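You operate a simulated robot arm through the tools that you are given. There is no shell and no other tool.

Carry out the task below with a simulated two-armed robot. There is one attempt and no reset: what you move stays moved.

TASK
Dust the top of the brown book and slip the teal tab in as a bookmark.
Fine: tighten the clamp first; soft brush back in the tool block. What is to be rubbed or washed off counts as gone when no trace of it is left.
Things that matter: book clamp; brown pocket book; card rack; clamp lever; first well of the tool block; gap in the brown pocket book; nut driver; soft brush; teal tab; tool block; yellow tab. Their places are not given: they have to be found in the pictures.

The check looks at the end state, three seconds after you hand in, the way a careful person would. Anything else that was tipped, shoved, dropped, spilled or broken makes it a failure.

THE ROBOT
Two 7-joint arms with two-finger grippers on one trunk that stands fixed in place. Base frame: the origin is at the foot of the trunk, x ahead of it, y to its left, z up; the work surface is at about z = 920. Readings come in mm, degrees, newtons and seconds.
The left shoulder is at [26, 159, 1332], the right one opposite. With the tool pointing down near the work surface each hand reaches from about 160 to 700 mm from the base axis, measured 20 degrees to its own side. Payload 2.45 kg a hand.
Tool frame (each hand has its own): the origin (TCP) lies between the finger pads and is the grasp point; the fingertips stand 26 mm ahead of it; z points along the fingers, y is the line along which they close. The gripper opens to 96 mm; its body begins 69 mm behind the TCP.
Orientation is that of the tool frame in the base frame, as [roll, pitch, yaw] about the fixed x, y, z axes, in that order (R = Rz(yaw) Ry(pitch) Rx(roll)). With the fingers straight down and closing along the base's y, the tool's x points along the base's -x, its y along +y and its z along -z.

THE INTERFACE
- The arms move only by the tool arm_command. It takes "left_series", "right_series" or both (then of equal length, played together; a hand with none holds still); each is a list of rows, each a list of 3 entries, a list of its own where there are three numbers: the shift along the tool's x, y, z in mm, then the turn, a rotation vector about the tool's x, y, z in degrees, then the closure in counts, from 0 (fully open) to 255 (shut). In form: [[[tx, ty, tz], [rx, ry, rz], hand], ...]. A call has 1 to 20 rows; each row is the pose to reach, as a shift and turn from the pose commanded when the call began, along the tool's axes at that moment. Rows are played at 5 a second. More than 50 mm and 8.6 degrees between two rows, or a gripper value outside its range, and nothing of the call is played. A pose out of reach is approached as far as the arm can. The call stops where the force on the tool passes 40 N (or 10 N more than at its start, if that is more) or the arm is blocked; 0.2 s more then pass. Each finger travels about 119.9 mm/s and halts on what it meets, pressing with about 42 N; the grip force reading is that of the motor and also rises with nothing between the fingers. The clock runs only during rows and for 0.2 s after the last one: add rows that repeat a pose to give the fingers time. The reply holds the time, the measured pose of the TCP, the force on the tool along the base axes, the opening and the grip force, in the units named above and with some noise, with the torque about the TCP (base axes, N m) and any sound that the robot's microphone picked up.
- Cameras (640 x 400 px; columns grow to the right, rows downward): "scene" is now at [56.6, -34.4, 1803.8]; the picture's right is [-0.43, -0.90, 0.00], its down [-0.70, 0.33, -0.63] and it looks along [0.57, -0.27, -0.78] (base axes); focal length 318 px, centre (320, 200). "left" rides on the left gripper at [82, -3, -98] in its tool frame; the picture's right is [0.04, 1.00, 0.00], its down [-0.73, 0.03, -0.68] and it looks along [-0.68, 0.03, 0.73] (tool axes); focal length 256 px, centre (320, 200). "right" rides on the right gripper at [82, 3, -98] in its tool frame; the picture's right is [-0.04, 1.00, 0.00], its down [-0.73, -0.03, -0.68] and it looks along [-0.68, -0.03, 0.73] (tool axes); focal length 256 px, centre (320, 200).
- snapshot(camera): a new picture of that camera. It takes no simulated time.
- raise_lower(by): moves the trunk up (or, below 0, down) by that many mm; the arms and the scene camera ride with it, the base frame stays. It gives what a move gives, with no picture.
- head_to(pan, tilt): turns the head with the scene camera to pan (to the left, within 120 degrees either way) and tilt (down, from -29 to 69), counted from straight ahead of the robot (the tilt from the chest, where the trunk bows). It gives what a move gives.
- locate(camera, pixels): there is no depth. For up to 12 entries [column, row, z] of the newest picture of that camera ("zoom" is the newest enlarged one), the place [x, y] in the base frame at which the ray of that pixel passes the height z, good to about 2 mm. It takes no simulated time.
- zoom(camera, box): a new picture of the part [left, top, right, bottom] of that camera's present view, enlarged. It takes no simulated time.
- finish_job(): hands the job in; it is judged then, once.

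Unless the task says otherwise, let go and move clear before handing in.

The tools are called as name(argument=value, ...) on one line, values as JSON. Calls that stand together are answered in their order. arm_command: Moves the arms, as the interface text tells. Its arguments: {"type":"object","properties":{"left_series":{"type":"array"},"right_series":{"type":"array"}},"required":[]} The other tools are called the same way: raise_lower (by) moves the trunk up or down; head_to (pan, tilt) turns the head that bears the scene camera; snapshot (camera) takes a picture; locate (camera, pixels) gives the place at which the rays of pixels pass given heights; zoom (camera, box) takes an enlarged picture of a part of a camera's view; finish_job () hands the job in.

At the start:

```text
t: 0.0
left_eef_pos: [377.9, -65.2, 1374.4]
left_orientation: [-180.0, 0.0, -179.9]
left_force: [-0.1, -1.0, -0.1]
left_torque: [0.02, 0.0, 0.02]
left_gripper_width: 96.1
left_finger_force: 0.0
right_eef_pos: [395.0, -487.5, 1312.6]
right_orientation: [-179.9, 0.0, 180.0]
right_force: [0.4, -0.5, 1.0]
right_torque: [0.0, 0.02, 0.0]
right_gripper_width: 95.9
right_finger_force: 0.0
trunk travel left (down, up): [-500.0, 67.0]
head pan, tilt (commanded): [-25.2, 50.9]
```

scene: 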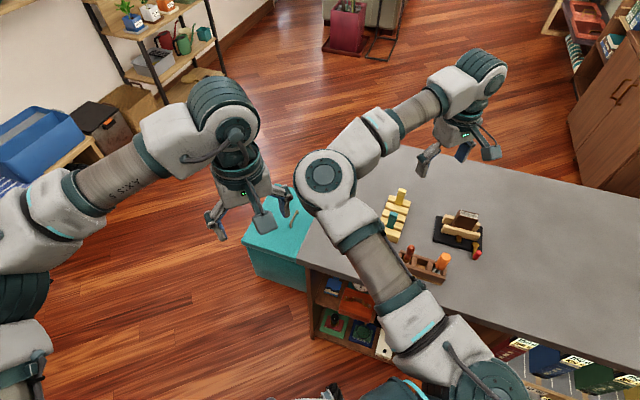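
right: 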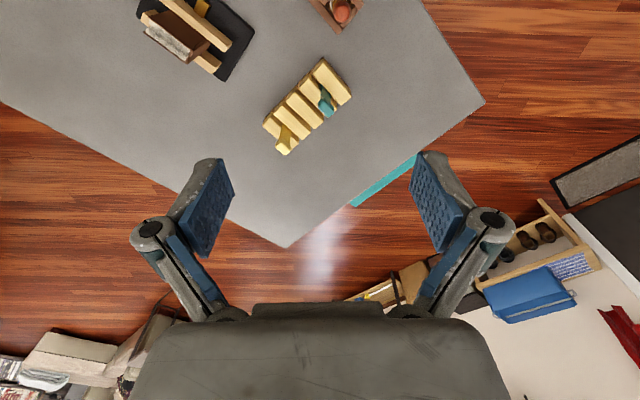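
left: 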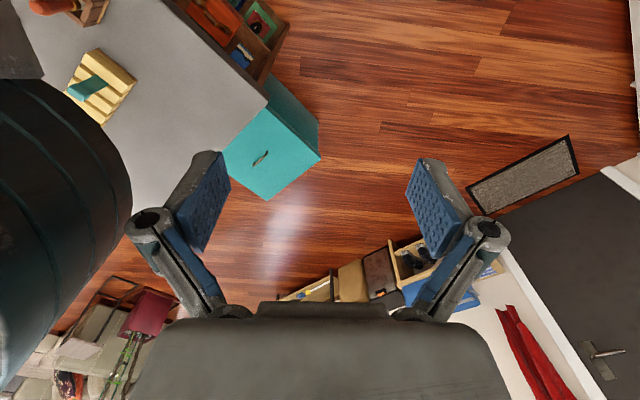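

The scene picture shows the card rack near (396,215), the clamp with the brown book near (460,228), and the tool block near (425,262). I'll enlarge those areas before moving.

zoom(camera="scene", box=[360, 170, 520, 290])

zoom(camera="right", box=[120, 0, 380, 165])

```text
3.33 times, centred on (440, 230) of scene
```

zoom: 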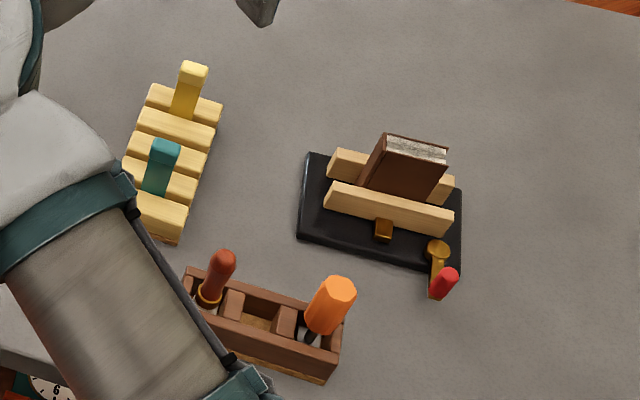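

```text
2.42 times, centred on (250, 82) of right
```

zoom: 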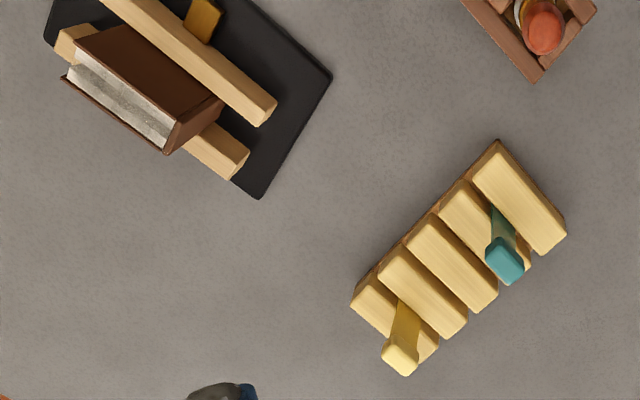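

The zoom shows the rack with a yellow and a teal tab, the clamp with its red-knobbed lever at about (478,252), and the tool block with a dark red and an orange handle. Next I'll locate these points.

locate(camera="scene", pixels=[[393, 213, 960], [401, 190, 960], [478, 252, 950], [410, 247, 980], [443, 260, 980], [435, 217, 930], [437, 242, 930], [482, 252, 930], [482, 226, 930], [463, 212, 1000], [400, 251, 950], [441, 283, 930]])

```text
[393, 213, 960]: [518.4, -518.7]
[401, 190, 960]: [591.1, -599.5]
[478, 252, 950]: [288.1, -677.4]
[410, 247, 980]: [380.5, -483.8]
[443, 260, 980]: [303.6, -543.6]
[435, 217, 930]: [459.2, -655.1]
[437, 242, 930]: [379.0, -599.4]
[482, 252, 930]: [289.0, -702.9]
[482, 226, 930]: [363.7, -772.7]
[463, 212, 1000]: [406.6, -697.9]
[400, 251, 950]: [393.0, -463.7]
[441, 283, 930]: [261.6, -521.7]
```

The objects lie around (290..590, -460..-770), and the left arm hides part of the view. I'll swing the left hand out to the left at its present height.

arm_command(left_series=[[[0, 45, 0], [0, 0, 0], 0], [[0, 90, 0], [0, 0, 0], 0], [[0, 135, 0], [0, 0, 0], 0], [[0, 180, 0], [0, 0, 0], 0], [[0, 225, 0], [0, 0, 0], 0], [[0, 270, 0], [0, 0, 0], 0], [[0, 315, 0], [0, 0, 0], 0], [[0, 350, 0], [0, 0, 0], 0], [[0, 350, 0], [0, 0, 0], 0]])

head_to(pan=-52, tilt=55)

snapshot(camera="scene")

```text
t: 2.0
left_eef_pos: [374.6, 288.8, 1373.7]
left_orientation: [-179.9, 0.1, -179.9]
left_force: [0.5, -0.6, -0.1]
left_torque: [-0.01, 0.01, 0.01]
left_gripper_width: 96.1
left_finger_force: 0.0
right_eef_pos: [390.4, -484.7, 1316.3]
right_orientation: [-179.7, 0.2, -180.0]
right_force: [-0.2, -0.9, -0.3]
right_torque: [0.03, 0.01, 0.0]
right_gripper_width: 96.1
right_finger_force: 0.1
trunk travel left (down, up): [-500.0, 67.0]
head pan, tilt (commanded): [-25.2, 50.9]
```

```text
t: 2.9
left_eef_pos: [372.9, 288.6, 1373.3]
left_orientation: [-179.8, 0.1, -180.0]
left_force: [0.8, 1.0, 0.1]
left_torque: [-0.01, -0.03, -0.01]
left_gripper_width: 95.9
left_finger_force: 0.1
right_eef_pos: [390.4, -482.9, 1314.9]
right_orientation: [-179.7, 0.1, 180.0]
right_force: [-0.3, 0.1, -0.6]
right_torque: [0.01, -0.03, -0.03]
right_gripper_width: 95.9
right_finger_force: 0.0
trunk travel left (down, up): [-500.0, 67.0]
head pan, tilt (commanded): [-52.0, 55.0]
```

```text
taken
```

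scene: 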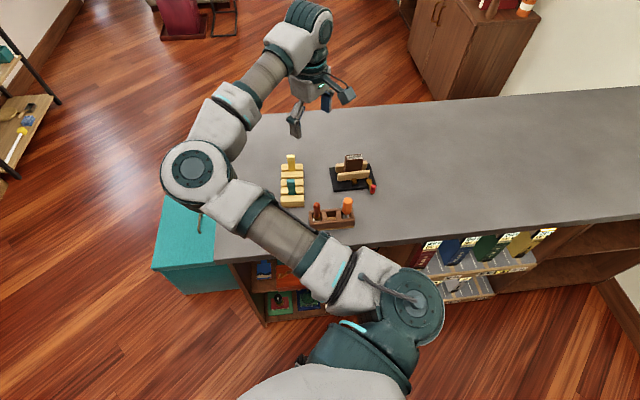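

The arm in view is the right one, and the workplace is at (270..380, 150..235). I'll zoom in there.

zoom(camera="scene", box=[318, 145, 386, 200])

zoom(camera="scene", box=[260, 145, 340, 215])

zoom(camera="scene", box=[290, 185, 370, 240])

```text
7.27 times, centred on (352, 172) of scene
```

zoom: 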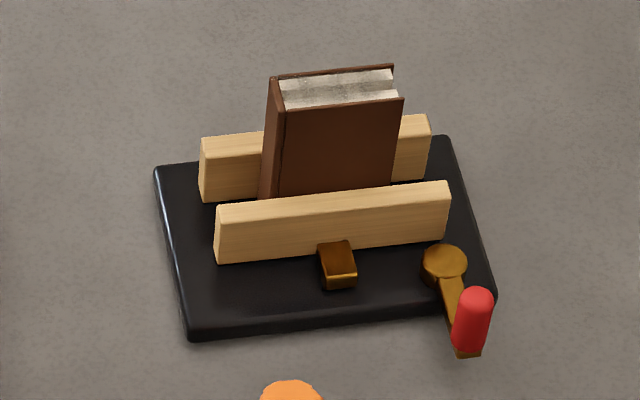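

```text
5.71 times, centred on (300, 180) of scene
```

zoom: 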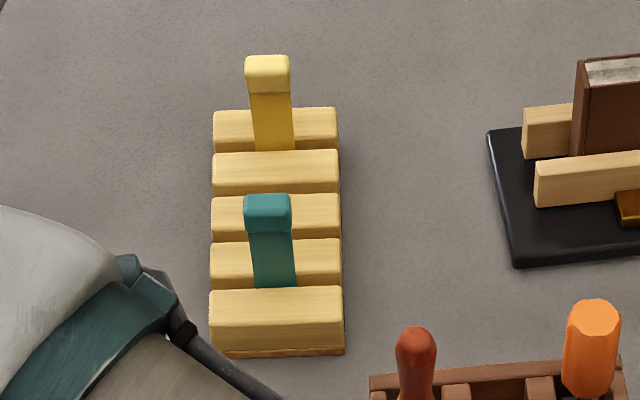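

```text
7.27 times, centred on (330, 212) of scene
```

zoom: 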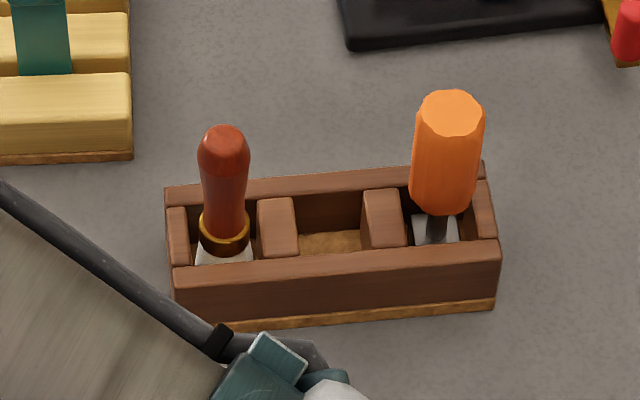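

The clamp holds the brown book with its spine at the left and a grey dusty strip on the page tops. A lever with a red knob sits at the clamp's right front, and the brush (dark red handle) is in the left well. I'll turn the right hand so its camera looks toward the clamp from closer up.

arm_command(right_series=[[[0, 0, 5], [0, 0, 8.5], 0], [[0, 0, 10], [0, 0, 17], 0], [[0, 0, 20], [0, 0, 25.5], 0], [[0, 0, 30], [0, 0, 34], 0], [[0, 0, 40], [0, 0, 42], 0], [[0, 0, 50], [0, 0, 50], 0], [[0, 0, 60], [0, 0, 58], 0], [[0, 0, 70], [0, 0, 66], 0], [[0, 0, 80], [0, 0, 74], 0], [[0, 0, 90], [0, 0, 82], 0], [[0, 0, 100], [0, 0, 90], 0], [[0, 0, 100], [0, 0, 90], 0]])

snapshot(camera="right")

snapshot(camera="scene")

```text
t: 5.5
left_eef_pos: [373.6, 289.1, 1374.0]
left_orientation: [-179.9, 0.2, -179.9]
left_force: [-0.3, 1.0, -0.2]
left_torque: [0.01, -0.02, 0.02]
left_gripper_width: 95.9
left_finger_force: 0.1
right_eef_pos: [389.8, -483.9, 1226.0]
right_orientation: [179.9, 0.2, 98.0]
right_force: [0.4, -0.4, 0.2]
right_torque: [0.0, 0.0, -0.02]
right_gripper_width: 95.9
right_finger_force: 0.0
right hand out of reach, approached as far as the arm can: row 11, 12
trunk travel left (down, up): [-500.0, 67.0]
head pan, tilt (commanded): [-52.0, 55.0]
```

```text
taken
```

right: 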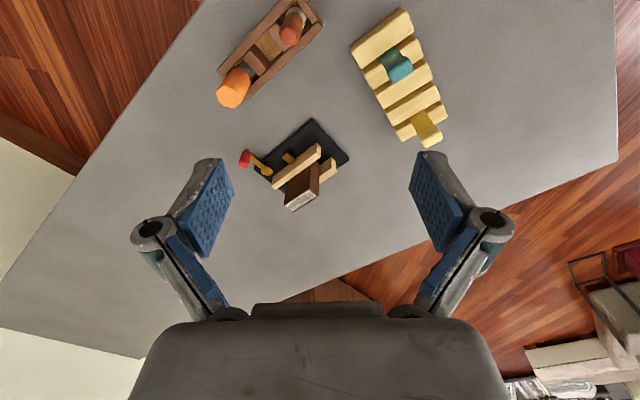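

```text
taken
```

scene: 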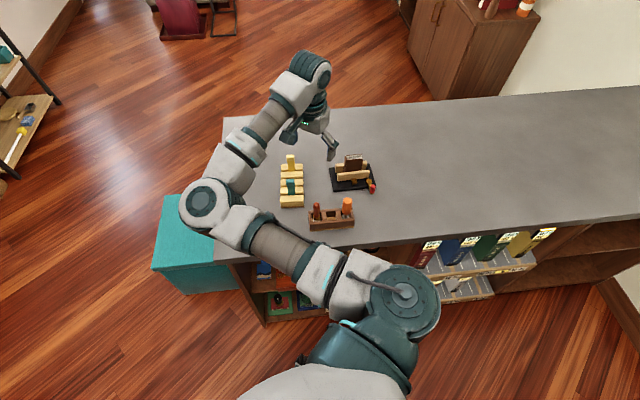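

The yaw stops near 98 degrees, but the clamp is now at (300,165) in the right picture. I'll enlarge it and locate points.

zoom(camera="right", box=[230, 105, 360, 220])

zoom(camera="right", box=[210, 0, 330, 110])

zoom(camera="right", box=[340, 0, 460, 150])

```text
3.48 times, centred on (295, 162) of right
```

zoom: 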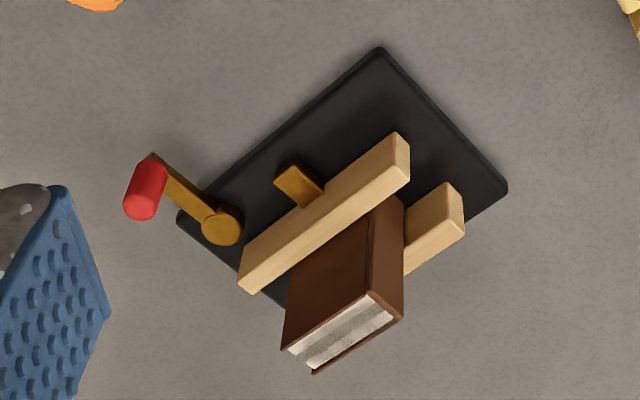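

```text
3.64 times, centred on (270, 55) of right
```

zoom: 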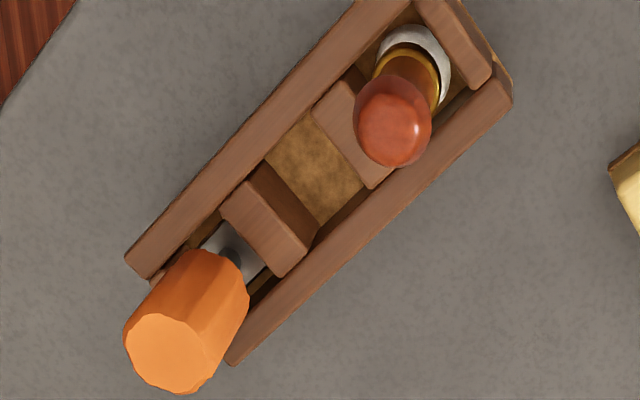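

```text
2.67 times, centred on (400, 75) of right
```

zoom: 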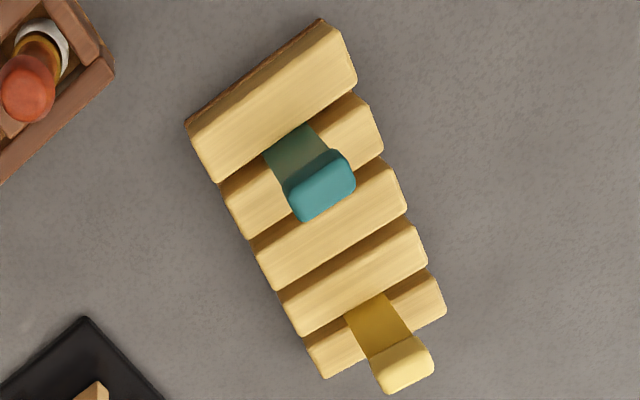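

The lever pivots on a bronze disc near the clamp's corner, with the knob standing up at its end. I'll triangulate heights by locating the same corners from both cameras.

locate(camera="right", pixels=[[309.4, 188.7, 1000], [309.4, 188.7, 1040], [284.4, 204.5, 1000], [284.4, 204.5, 1040], [318.6, 195.9, 1000], [318.6, 195.9, 1040], [312.2, 118.3, 935], [348.7, 158.3, 935], [254.2, 167.2, 935], [266.8, 169.2, 950], [247.6, 152, 945], [244.6, 165, 970]])

locate(camera="scene", pixels=[[346.9, 159.9, 1000], [346.9, 159.9, 1040], [363.4, 158.2, 1000], [363.4, 158.2, 1040], [345.1, 155.2, 1000], [345.1, 155.2, 1040], [330, 167.8, 935], [334.3, 190, 935], [376, 184, 935], [369.2, 180.7, 950], [372.3, 192.4, 945], [373.4, 184.3, 970]])

```text
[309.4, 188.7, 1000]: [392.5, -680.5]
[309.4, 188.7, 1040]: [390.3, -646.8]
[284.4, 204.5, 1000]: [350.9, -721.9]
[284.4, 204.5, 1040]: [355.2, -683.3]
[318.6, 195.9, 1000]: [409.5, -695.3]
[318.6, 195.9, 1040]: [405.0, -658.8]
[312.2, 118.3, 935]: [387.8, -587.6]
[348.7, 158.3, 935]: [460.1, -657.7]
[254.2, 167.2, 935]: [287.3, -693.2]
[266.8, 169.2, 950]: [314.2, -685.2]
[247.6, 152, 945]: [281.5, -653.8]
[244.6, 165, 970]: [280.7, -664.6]
```

```text
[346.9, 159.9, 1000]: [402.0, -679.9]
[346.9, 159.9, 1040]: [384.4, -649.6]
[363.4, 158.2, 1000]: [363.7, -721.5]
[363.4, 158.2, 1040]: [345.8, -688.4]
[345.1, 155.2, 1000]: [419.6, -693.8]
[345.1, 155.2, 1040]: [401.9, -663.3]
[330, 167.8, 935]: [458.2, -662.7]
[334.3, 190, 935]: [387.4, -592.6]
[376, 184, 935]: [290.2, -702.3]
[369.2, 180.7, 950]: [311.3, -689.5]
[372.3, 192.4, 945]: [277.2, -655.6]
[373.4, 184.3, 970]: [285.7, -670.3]
```

Triangulation puts the book's top at z≈1025, with its front edge running from (391,-660) to (353,-701). The lever pivot is near (313,-687) and the knob near (281,-660). I'll enlarge much further on the book's top, the jaws and the lever.

zoom(camera="right", box=[276, 182, 328, 216])

zoom(camera="scene", box=[338, 148, 370, 168])

zoom(camera="scene", box=[356, 172, 384, 200])

zoom(camera="right", box=[236, 138, 296, 184])

```text
11.76 times, centred on (302, 199) of right
```

zoom: 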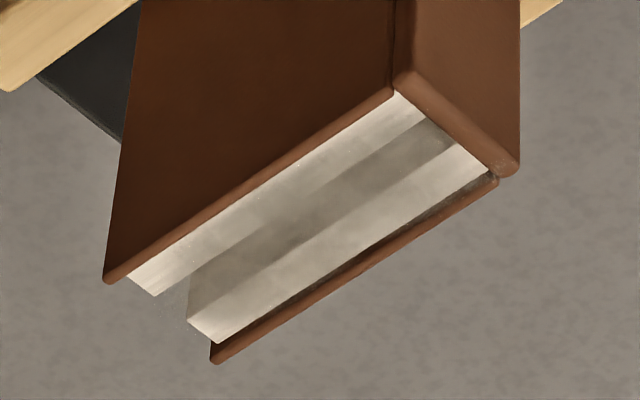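

```text
16.00 times, centred on (354, 158) of scene
```

zoom: 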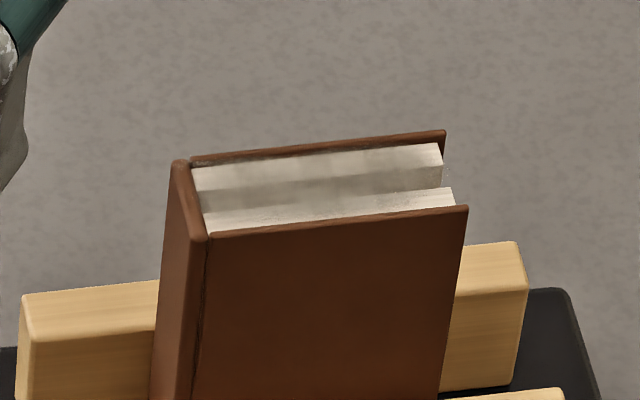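

```text
14.29 times, centred on (370, 186) of scene
```

zoom: 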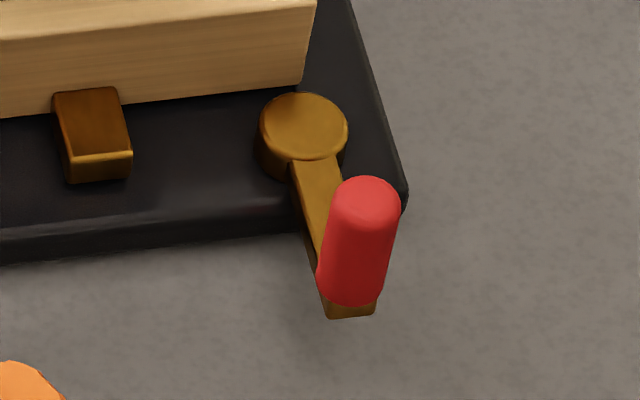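

```text
8.70 times, centred on (266, 161) of right
```

zoom: 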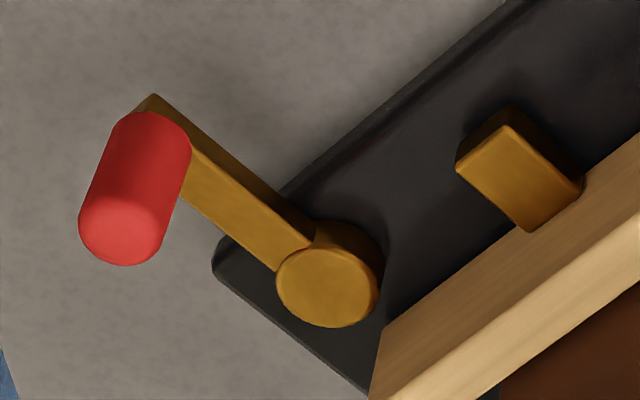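

The pages show two white halves with a slot between them that opens at the fore-edge, and grey haze lies on top. I'll locate the front jaw, brass block, knob, brush and tab from both cameras to get heights.

locate(camera="right", pixels=[[317.1, 142.5, 960], [317.1, 142.5, 1000], [244.5, 163.5, 960], [244.5, 163.5, 1000], [291, 9, 960], [291, 9, 1000], [232.5, 97.5, 960], [232.5, 97.5, 1020], [400, 70, 960], [400, 70, 1000], [295, 157, 950], [430, 137, 980]])

locate(camera="scene", pixels=[[337.6, 172, 960], [337.6, 172, 1000], [373.5, 180, 960], [373.5, 180, 1000], [316.5, 205, 960], [316.5, 205, 1000], [348, 200, 960], [348, 200, 1020], [291, 181, 960], [291, 181, 1000], [355.5, 179.5, 950], [291, 157, 980]])

```text
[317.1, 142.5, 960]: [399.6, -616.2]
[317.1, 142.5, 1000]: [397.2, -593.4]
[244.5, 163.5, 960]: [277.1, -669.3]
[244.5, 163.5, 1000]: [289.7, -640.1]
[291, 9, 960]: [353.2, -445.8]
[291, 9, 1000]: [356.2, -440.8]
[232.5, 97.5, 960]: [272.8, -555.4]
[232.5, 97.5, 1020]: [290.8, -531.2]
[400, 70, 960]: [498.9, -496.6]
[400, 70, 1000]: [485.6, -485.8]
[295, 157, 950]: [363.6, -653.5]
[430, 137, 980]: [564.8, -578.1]
```

```text
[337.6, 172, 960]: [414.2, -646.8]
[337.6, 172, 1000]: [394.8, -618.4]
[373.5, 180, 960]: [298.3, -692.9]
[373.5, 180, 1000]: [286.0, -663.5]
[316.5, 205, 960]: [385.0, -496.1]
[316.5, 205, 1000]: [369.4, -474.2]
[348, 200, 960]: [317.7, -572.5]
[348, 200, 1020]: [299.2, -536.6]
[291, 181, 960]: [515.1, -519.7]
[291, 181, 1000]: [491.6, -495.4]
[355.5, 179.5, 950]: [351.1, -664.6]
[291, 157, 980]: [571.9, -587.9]
```

The knob top comes out near (281,-665,970). First I'll turn the right hand back to a yaw of about 137°, so the fingers close along the lever's swing direction, and check the pose it really reaches.

arm_command(right_series=[[[0, 0, 0], [0, 0, -8], 0], [[0, 0, 0], [0, 0, -16], 0], [[0, 0, 0], [0, 0, -24], 0], [[0, 0, 0], [0, 0, -32], 0], [[0, 0, 0], [0, 0, -39], 0], [[0, 0, 0], [0, 0, -39], 0]])

```text
t: 6.9
left_eef_pos: [374.5, 288.3, 1374.5]
left_orientation: [-179.9, 0.2, -180.0]
left_force: [0.3, 0.4, -0.5]
left_torque: [-0.02, 0.05, -0.02]
left_gripper_width: 96.0
left_finger_force: 0.1
right_eef_pos: [390.2, -485.1, 1227.2]
right_orientation: [-179.9, 0.3, 137.1]
right_force: [0.7, 0.0, -0.5]
right_torque: [0.01, 0.02, 0.01]
right_gripper_width: 96.0
right_finger_force: 0.0
trunk travel left (down, up): [-500.0, 67.0]
head pan, tilt (commanded): [-52.0, 55.0]
```

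The commanded pose was clipped to the reached one, and yaw is now 137.1°. I'll move the hand above the knob at about z 1080.

arm_command(right_series=[[[-7, -34, 20], [0, 0, 0], 0], [[-14, -68, 45], [0, 0, 0], 0], [[-21, -102, 70], [0, 0, 0], 0], [[-28, -136, 95], [0, 0, 0], 0], [[-35, -170, 120], [0, 0, 0], 0], [[-41, -204, 147], [0, 0, 0], 0], [[-41, -204, 147], [0, 0, 0], 0]])

snapshot(camera="right")

snapshot(camera="scene")

```text
t: 8.5
left_eef_pos: [375.5, 284.8, 1375.0]
left_orientation: [180.0, 0.1, -180.0]
left_force: [-0.4, 0.6, 0.0]
left_torque: [0.01, -0.04, 0.03]
left_gripper_width: 96.1
left_finger_force: 0.0
right_eef_pos: [283.2, -666.4, 1076.4]
right_orientation: [-179.9, 0.2, 137.1]
right_force: [-0.8, 0.1, 0.7]
right_torque: [0.02, 0.03, -0.01]
right_gripper_width: 96.2
right_finger_force: 0.2
trunk travel left (down, up): [-500.0, 67.0]
head pan, tilt (commanded): [-52.0, 55.0]
```

```text
taken
```

right: 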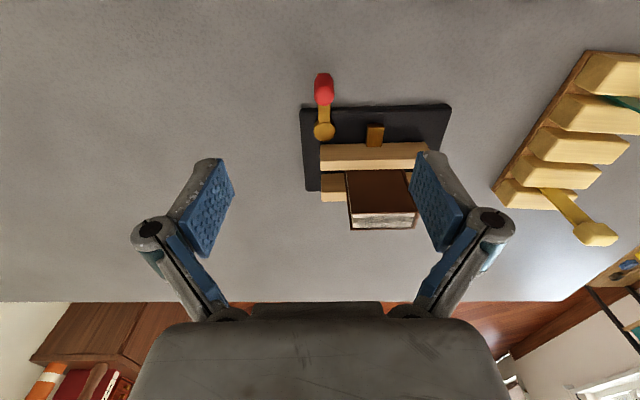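

```text
taken
```

scene: 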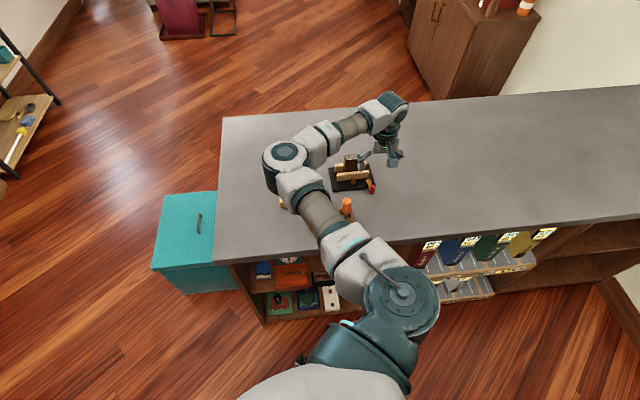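

The clamp's edges are now parallel to the picture, with the red knob at (323,88), pivot (324,130) and book (380,200). I'll enlarge the clamp from here.

zoom(camera="right", box=[290, 60, 460, 240])

zoom(camera="right", box=[340, 190, 424, 236])

zoom(camera="right", box=[295, 65, 395, 165])

```text
2.22 times, centred on (375, 150) of right
```

zoom: 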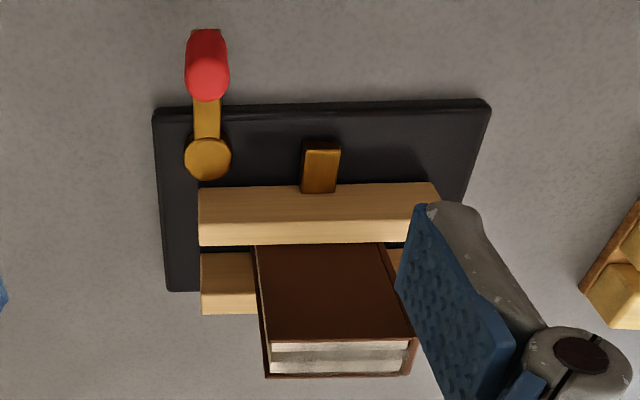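

```text
7.62 times, centred on (382, 213) of right
```

zoom: 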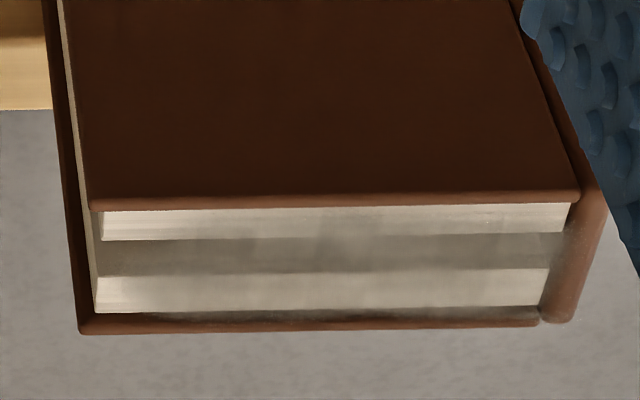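

```text
4.00 times, centred on (345, 115) of right
```

zoom: 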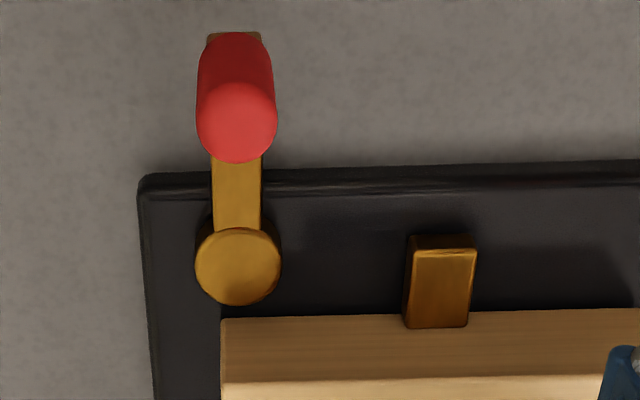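

I'll read positions off this aligned close-up, using a spread of heights for each point.

locate(camera="zoom", pixels=[[237, 122, 970], [237, 122, 980], [238, 265, 950], [238, 265, 960], [412, 245, 945], [412, 245, 955], [470, 247, 950], [222, 320, 935], [222, 382, 970], [222, 382, 980], [235, 35, 945], [145, 178, 935]])

zoom(camera="scene", box=[325, 145, 385, 200])

```text
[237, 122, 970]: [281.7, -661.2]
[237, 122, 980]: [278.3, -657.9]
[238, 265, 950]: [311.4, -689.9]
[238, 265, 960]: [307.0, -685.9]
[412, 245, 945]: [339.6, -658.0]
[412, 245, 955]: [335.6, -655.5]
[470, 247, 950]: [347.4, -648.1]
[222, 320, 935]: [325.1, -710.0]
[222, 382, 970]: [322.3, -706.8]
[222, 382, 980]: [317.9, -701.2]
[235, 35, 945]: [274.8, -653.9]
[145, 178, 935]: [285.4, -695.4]
```

```text
7.27 times, centred on (355, 172) of scene
```

zoom: 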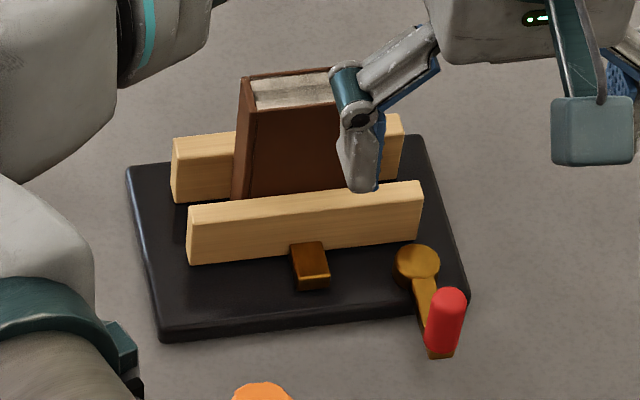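

The knob, about 15 mm thick, stands at (281,-662) with its top at z≈972. The pivot is at (311,-689), the lever tip radius is about 50 mm, and the front jaw top is near z 967. I'll lower the half-closed fingers so they straddle the knob without gripping it.

arm_command(right_series=[[[1, 0, 20], [0, 0, 0], 70], [[3, 1, 45], [0, 0, 0], 140], [[4, 1, 60], [0, 0, 0], 140], [[4.6, 1.7, 75], [0, 0, 0], 140], [[4.6, 1.7, 75], [0, 0, 0], 140]])

snapshot(camera="right")

zoom(camera="scene", box=[325, 145, 405, 205])

```text
t: 9.7
left_eef_pos: [374.6, 287.2, 1374.3]
left_orientation: [180.0, 0.2, -180.0]
left_force: [-0.4, -0.8, -0.5]
left_torque: [0.03, -0.01, -0.02]
left_gripper_width: 96.2
left_finger_force: 0.0
right_eef_pos: [279.0, -660.9, 1001.7]
right_orientation: [-180.0, 0.2, 137.0]
right_force: [0.4, -1.2, -0.1]
right_torque: [0.02, -0.03, 0.01]
right_gripper_width: 43.0
right_finger_force: 0.0
trunk travel left (down, up): [-500.0, 67.0]
head pan, tilt (commanded): [-52.0, 55.0]
```

```text
taken
```

right: 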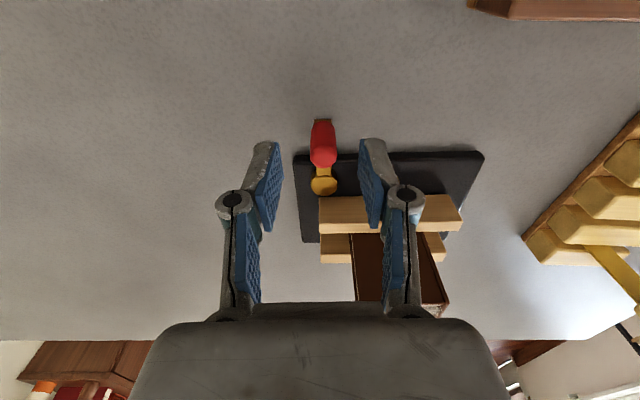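

```text
6.67 times, centred on (365, 175) of scene
```

zoom: 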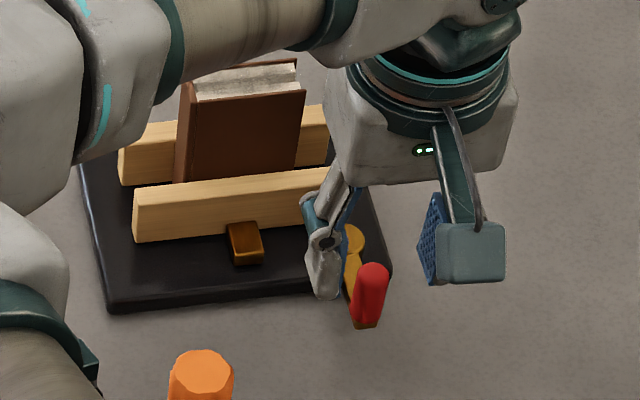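

The knob stays centred between the fingers at (323,145). I'll lower the last 23 mm and narrow the cage.

arm_command(right_series=[[[0, 1, 8], [0, 0, 0], 140], [[0, 2, 16], [0, 0, 0], 140], [[0, 2, 23], [0, 0, 0], 150], [[0, 2, 23], [0, 0, 0], 185], [[0, 2, 23], [0, 0, 0], 195], [[0, 2, 23], [0, 0, 0], 195]])

zoom(camera="right", box=[240, 100, 480, 250])

zoom(camera="scene", box=[325, 145, 405, 205])

```text
t: 11.1
left_eef_pos: [374.8, 286.2, 1374.9]
left_orientation: [-180.0, 0.1, 180.0]
left_force: [0.7, 0.0, 0.7]
left_torque: [-0.01, 0.0, -0.01]
left_gripper_width: 96.1
left_finger_force: 0.1
right_eef_pos: [281.0, -659.3, 980.9]
right_orientation: [-180.0, 0.2, 137.0]
right_force: [0.4, -0.7, 0.5]
right_torque: [0.01, 0.0, 0.01]
right_gripper_width: 22.5
right_finger_force: 0.0
trunk travel left (down, up): [-500.0, 67.0]
head pan, tilt (commanded): [-52.0, 55.0]
```

```text
2.67 times, centred on (360, 175) of right
```

zoom: 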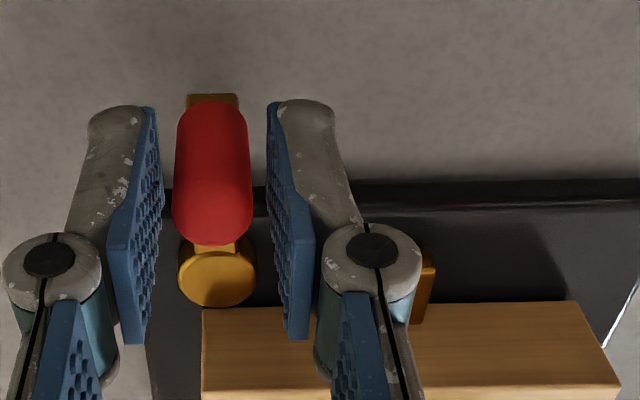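

```text
6.67 times, centred on (365, 175) of scene
```

zoom: 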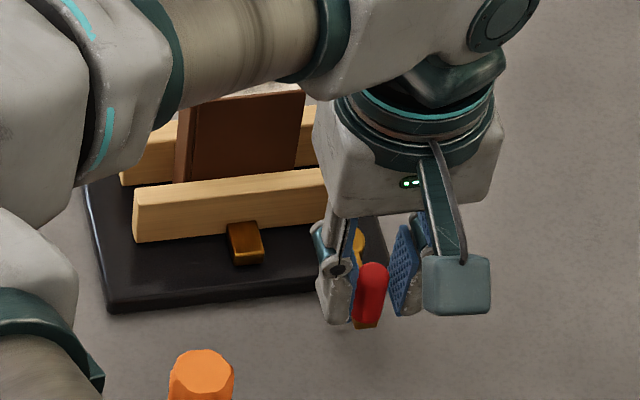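

The knob stands between the pads with a few mm of play on either side. I'll try a small push to the picture's right (clockwise seen from above), watching the force and the jaw.

arm_command(right_series=[[[0, 2.5, 0], [0, 0, 2], 195], [[0, 5, 0], [0, 0, 4], 195], [[-0.3, 7.5, 0], [0, 0, 6], 195], [[-0.6, 10, 0], [0, 0, 8], 195]])

zoom(camera="right", box=[240, 100, 480, 250])

zoom(camera="scene", box=[325, 145, 405, 205])

```text
t: 12.1
left_eef_pos: [373.7, 287.3, 1376.2]
left_orientation: [-180.0, 0.1, -180.0]
left_force: [0.4, -0.4, 0.3]
left_torque: [-0.03, -0.01, 0.02]
left_gripper_width: 96.0
left_finger_force: 0.1
right_eef_pos: [289.2, -651.5, 979.7]
right_orientation: [180.0, 0.3, 129.0]
right_force: [-0.4, -0.5, 0.4]
right_torque: [0.02, 0.01, 0.02]
right_gripper_width: 23.1
right_finger_force: 1.1
trunk travel left (down, up): [-500.0, 67.0]
head pan, tilt (commanded): [-52.0, 55.0]
```

```text
2.67 times, centred on (360, 175) of right
```

zoom: 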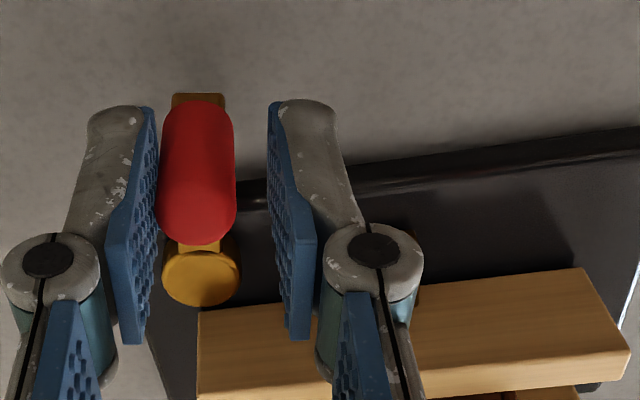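

```text
6.67 times, centred on (365, 175) of scene
```

zoom: 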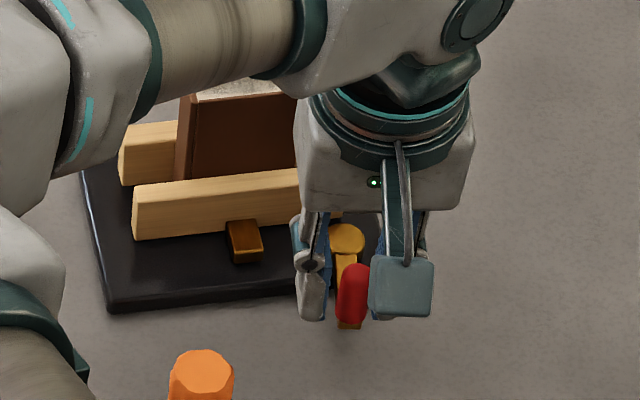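

The lever swings freely this way: the knob moved from (372,295) to (352,295) in the scene zoom, and the brass block shifted slightly toward the book. I'll carry on clockwise along the arc.

arm_command(right_series=[[[-0.1, 3, 0], [0, 0, 4], 195], [[-0.4, 5.7, 0], [0, 0, 8], 195], [[-0.9, 8.5, 0], [0, 0, 12], 195], [[-1.6, 11.3, 0], [0, 0, 16], 195], [[-2.5, 14, 0], [0, 0, 20], 195], [[-3.5, 16.7, 0], [0, 0, 24], 195]])

zoom(camera="right", box=[240, 100, 480, 250])

zoom(camera="scene", box=[325, 145, 405, 205])

```text
t: 13.5
left_eef_pos: [375.2, 286.7, 1375.1]
left_orientation: [-180.0, 0.1, 180.0]
left_force: [0.9, 0.5, 0.9]
left_torque: [0.03, -0.03, 0.01]
left_gripper_width: 96.0
left_finger_force: 0.0
right_eef_pos: [303.1, -644.1, 981.0]
right_orientation: [179.9, 0.1, 105.1]
right_force: [-0.6, -0.1, 0.1]
right_torque: [0.0, 0.02, -0.06]
right_gripper_width: 22.9
right_finger_force: 0.1
trunk travel left (down, up): [-500.0, 67.0]
head pan, tilt (commanded): [-52.0, 55.0]
```

```text
2.67 times, centred on (360, 175) of right
```

zoom: 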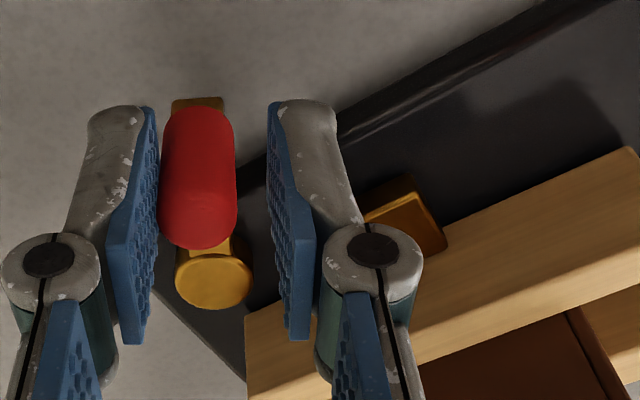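

```text
6.67 times, centred on (365, 175) of scene
```

zoom: 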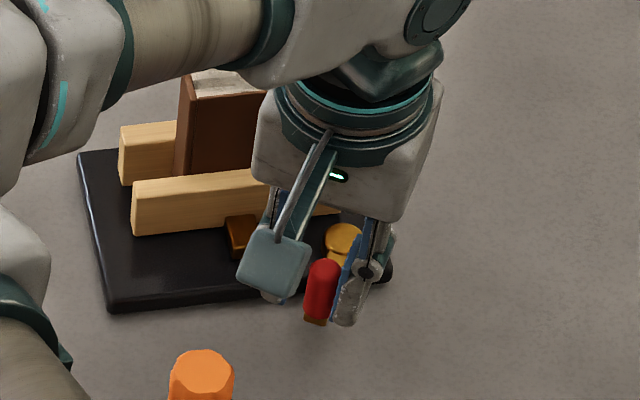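

The lever is about 30° round, forces are near zero, and the front jaw keeps creeping toward the book. I'll raise 4 mm to clear the brass block and go on in small steps.

arm_command(right_series=[[[0, 1, -2], [0, 0, 0], 195], [[-0.1, 3.5, -4], [0, 0, 3], 195], [[-0.6, 7.1, -4], [0, 0, 5], 195], [[-1.4, 10.6, -4], [0, 0, 5], 195]])

zoom(camera="right", box=[240, 100, 480, 250])

zoom(camera="scene", box=[325, 145, 405, 205])

```text
t: 14.5
left_eef_pos: [374.4, 285.2, 1374.7]
left_orientation: [-179.9, 0.2, -180.0]
left_force: [0.1, 0.4, 0.0]
left_torque: [0.01, 0.01, 0.01]
left_gripper_width: 95.8
left_finger_force: 0.2
right_eef_pos: [314.5, -641.5, 984.2]
right_orientation: [179.8, 0.2, 100.0]
right_force: [-0.4, -0.2, 0.2]
right_torque: [-0.02, 0.01, -0.01]
right_gripper_width: 23.3
right_finger_force: 0.4
trunk travel left (down, up): [-500.0, 67.0]
head pan, tilt (commanded): [-52.0, 55.0]
```

```text
2.67 times, centred on (360, 175) of right
```

zoom: 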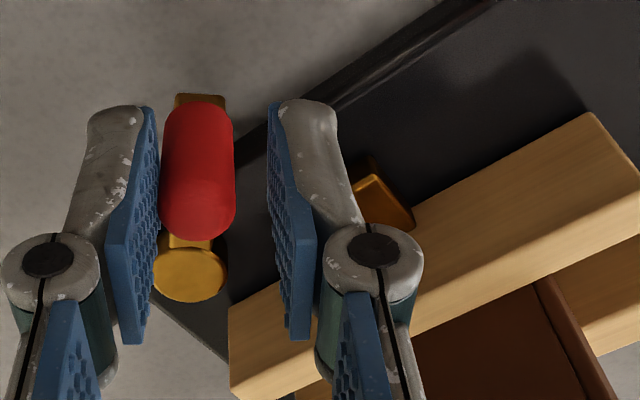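

```text
6.67 times, centred on (365, 175) of scene
```

zoom: 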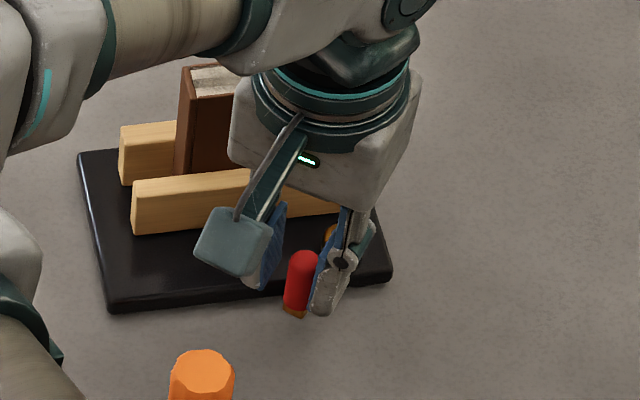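

The lever is at about 45° with no resistance yet. I'll continue another 15°.

arm_command(right_series=[[[-0.8, 3.7, 0], [0, 0, 0], 195], [[-1.9, 7.2, 0], [0, 0, 0], 195], [[-3.4, 10.7, 0], [0, 0, 0], 195]])

zoom(camera="right", box=[240, 100, 480, 250])

zoom(camera="scene", box=[325, 145, 405, 205])

```text
t: 15.3
left_eef_pos: [374.1, 286.9, 1375.5]
left_orientation: [180.0, 0.1, 179.9]
left_force: [-0.1, 0.3, 0.6]
left_torque: [0.0, -0.01, 0.04]
left_gripper_width: 95.9
left_finger_force: 0.1
right_eef_pos: [325.4, -644.5, 985.7]
right_orientation: [179.9, 0.2, 100.2]
right_force: [0.1, -0.1, 0.7]
right_torque: [-0.03, 0.02, -0.04]
right_gripper_width: 22.6
right_finger_force: 0.0
trunk travel left (down, up): [-500.0, 67.0]
head pan, tilt (commanded): [-52.0, 55.0]
```

```text
2.67 times, centred on (360, 175) of right
```

zoom: 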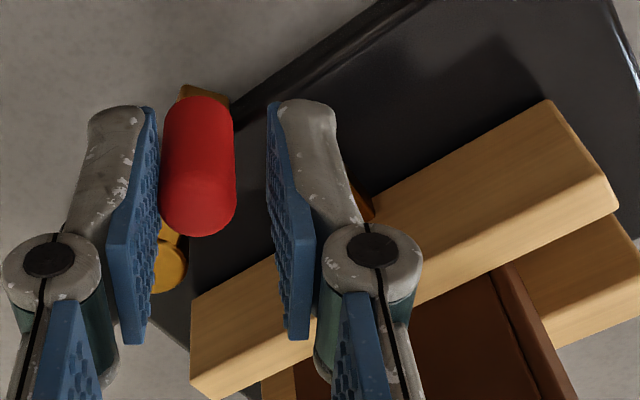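

```text
6.67 times, centred on (365, 175) of scene
```

zoom: 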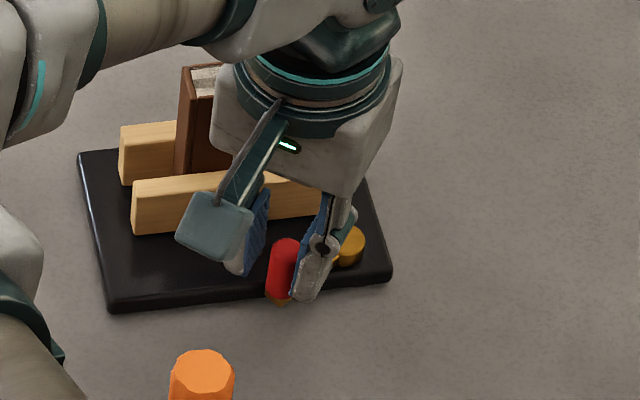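

The lever is at about 60° and still moves with no force. I'll check at high zoom whether the jaw is still moving and whether it now touches the book.

zoom(camera="scene", box=[328, 160, 356, 184])

zoom(camera="right", box=[380, 130, 480, 260])

```text
16.00 times, centred on (342, 172) of scene
```

zoom: 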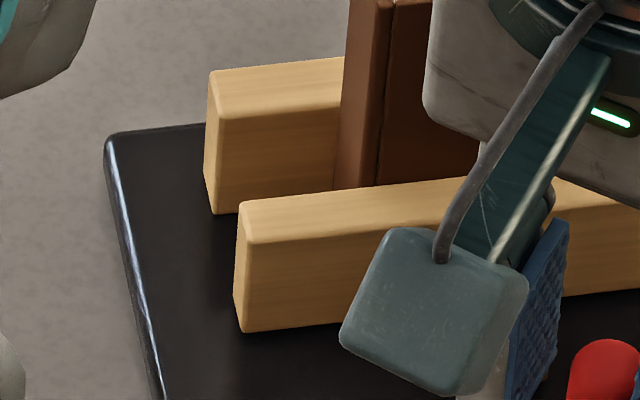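

```text
3.08 times, centred on (430, 195) of right
```

zoom: 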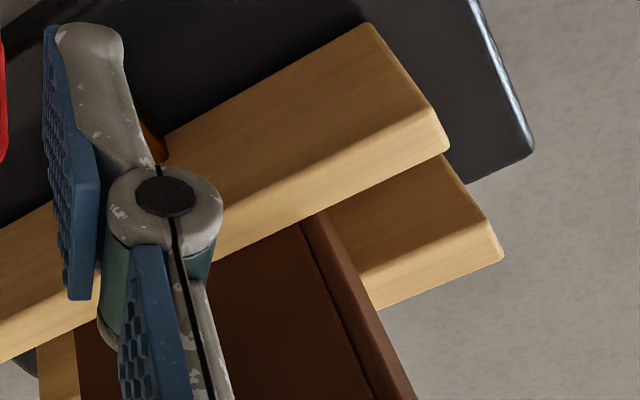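

Comparing with the earlier zooms, the jaw has moved a few mm toward the book. Before swinging further I'll check the brass block's height against the fingertips (z≈959).

locate(camera="scene", pixels=[[356.7, 182.5, 940], [356.7, 182.5, 950], [356.7, 182.5, 960], [337, 180.25, 935], [338.2, 180.5, 935], [337.3, 181.3, 935]])

```text
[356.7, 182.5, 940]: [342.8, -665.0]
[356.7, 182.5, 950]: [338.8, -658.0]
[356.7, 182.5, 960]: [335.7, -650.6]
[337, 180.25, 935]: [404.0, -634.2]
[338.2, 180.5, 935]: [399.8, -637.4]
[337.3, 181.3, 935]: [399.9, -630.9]
```

The block top is at z≈950, about 9 mm below the fingertips, so there is room. I'll continue the swing to about 75°.

arm_command(right_series=[[[-1.2, 2.4, 0], [0, 0, 0], 195], [[-2.7, 4.9, 0], [0, 0, 0], 195], [[-4.2, 7.3, 0], [0, 0, 0], 195], [[-6, 9.5, 0], [0, 0, 0], 195]])

zoom(camera="right", box=[240, 100, 480, 250])

zoom(camera="scene", box=[325, 145, 405, 205])

```text
t: 16.3
left_eef_pos: [373.9, 287.2, 1374.3]
left_orientation: [180.0, 0.2, 180.0]
left_force: [0.9, 0.2, -0.5]
left_torque: [-0.04, 0.0, -0.01]
left_gripper_width: 96.1
left_finger_force: 0.2
right_eef_pos: [334.6, -648.9, 984.0]
right_orientation: [179.9, 0.3, 100.1]
right_force: [-0.9, -0.1, -0.1]
right_torque: [0.02, 0.02, 0.0]
right_gripper_width: 22.6
right_finger_force: 0.1
trunk travel left (down, up): [-500.0, 67.0]
head pan, tilt (commanded): [-52.0, 55.0]
```

```text
2.67 times, centred on (360, 175) of right
```

zoom: 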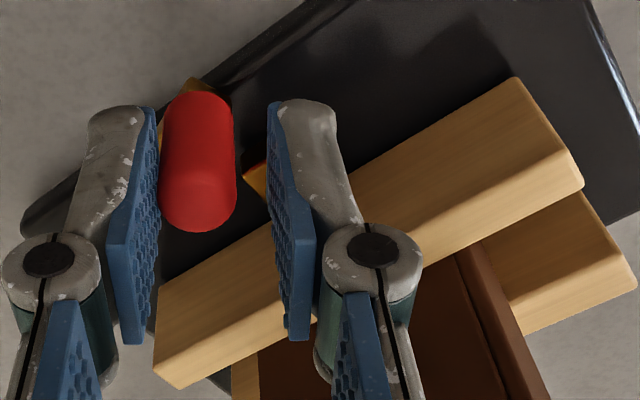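

```text
6.67 times, centred on (365, 175) of scene
```

zoom: 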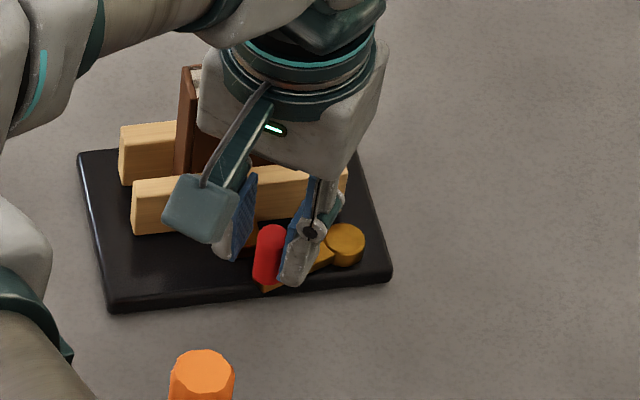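

The lever is at about 73° and still free; the leading finger is nearing the jaw. I'll lift out, shut the fingers, and set them down just behind the knob so I can push it to its stop from one side only.

arm_command(right_series=[[[0, -2, -12], [0, 0, 0], 195], [[0, -2, -26], [0, 0, 0], 195], [[0, -14, -28], [0, 0, 0], 230], [[0, -29, -28], [0, 0, 0], 255], [[0, -29, -28], [0, 0, 0], 255]])

snapshot(camera="right")

zoom(camera="scene", box=[325, 145, 405, 205])

```text
t: 17.5
left_eef_pos: [374.2, 287.3, 1374.0]
left_orientation: [180.0, 0.1, 179.9]
left_force: [-0.3, 0.2, -0.3]
left_torque: [-0.02, 0.01, 0.01]
left_gripper_width: 95.8
left_finger_force: 0.1
right_eef_pos: [307.5, -654.6, 1012.1]
right_orientation: [179.9, 0.2, 100.0]
right_force: [-0.2, -0.7, 1.4]
right_torque: [0.0, 0.01, -0.02]
right_gripper_width: 0.0
right_finger_force: 28.3
trunk travel left (down, up): [-500.0, 67.0]
head pan, tilt (commanded): [-52.0, 55.0]
```

```text
taken
```

right: 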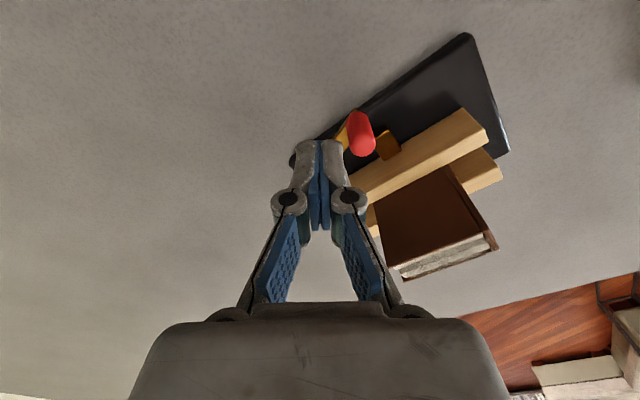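

```text
6.67 times, centred on (365, 175) of scene
```

zoom: 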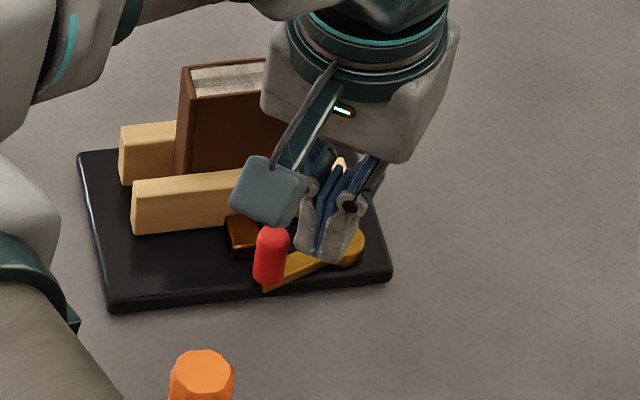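

The lever stayed put at about 73°, with the knob at (361,133) just beyond the shut fingers. I'll lower beside it and push in small steps.

arm_command(right_series=[[[0, 0, 10], [0, 0, 0], 255], [[0, 0, 20], [0, 0, 0], 255], [[0, 0, 27], [0, 0, 0], 255], [[-0.5, 2, 27], [0, 0, 0], 255], [[-1, 4, 27], [0, 0, 0], 255], [[-2, 6, 27], [0, 0, 0], 255]])

zoom(camera="right", box=[240, 80, 480, 230])

zoom(camera="scene", box=[325, 145, 405, 205])

```text
t: 18.9
left_eef_pos: [373.4, 285.5, 1375.4]
left_orientation: [-180.0, 0.2, -180.0]
left_force: [-0.1, 1.2, 0.5]
left_torque: [0.01, -0.01, 0.0]
left_gripper_width: 95.8
left_finger_force: 0.1
right_eef_pos: [313.0, -655.1, 985.4]
right_orientation: [179.9, 0.2, 99.9]
right_force: [0.1, -0.5, 1.1]
right_torque: [0.01, -0.04, 0.01]
right_gripper_width: 0.2
right_finger_force: 28.9
trunk travel left (down, up): [-500.0, 67.0]
head pan, tilt (commanded): [-52.0, 55.0]
```

```text
2.67 times, centred on (360, 155) of right
```

zoom: 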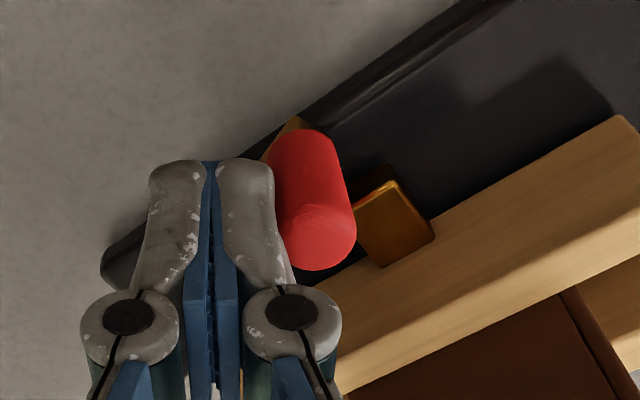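

```text
6.67 times, centred on (365, 175) of scene
```

zoom: 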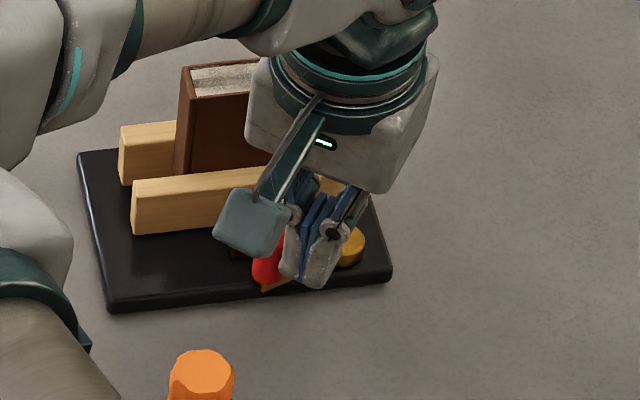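

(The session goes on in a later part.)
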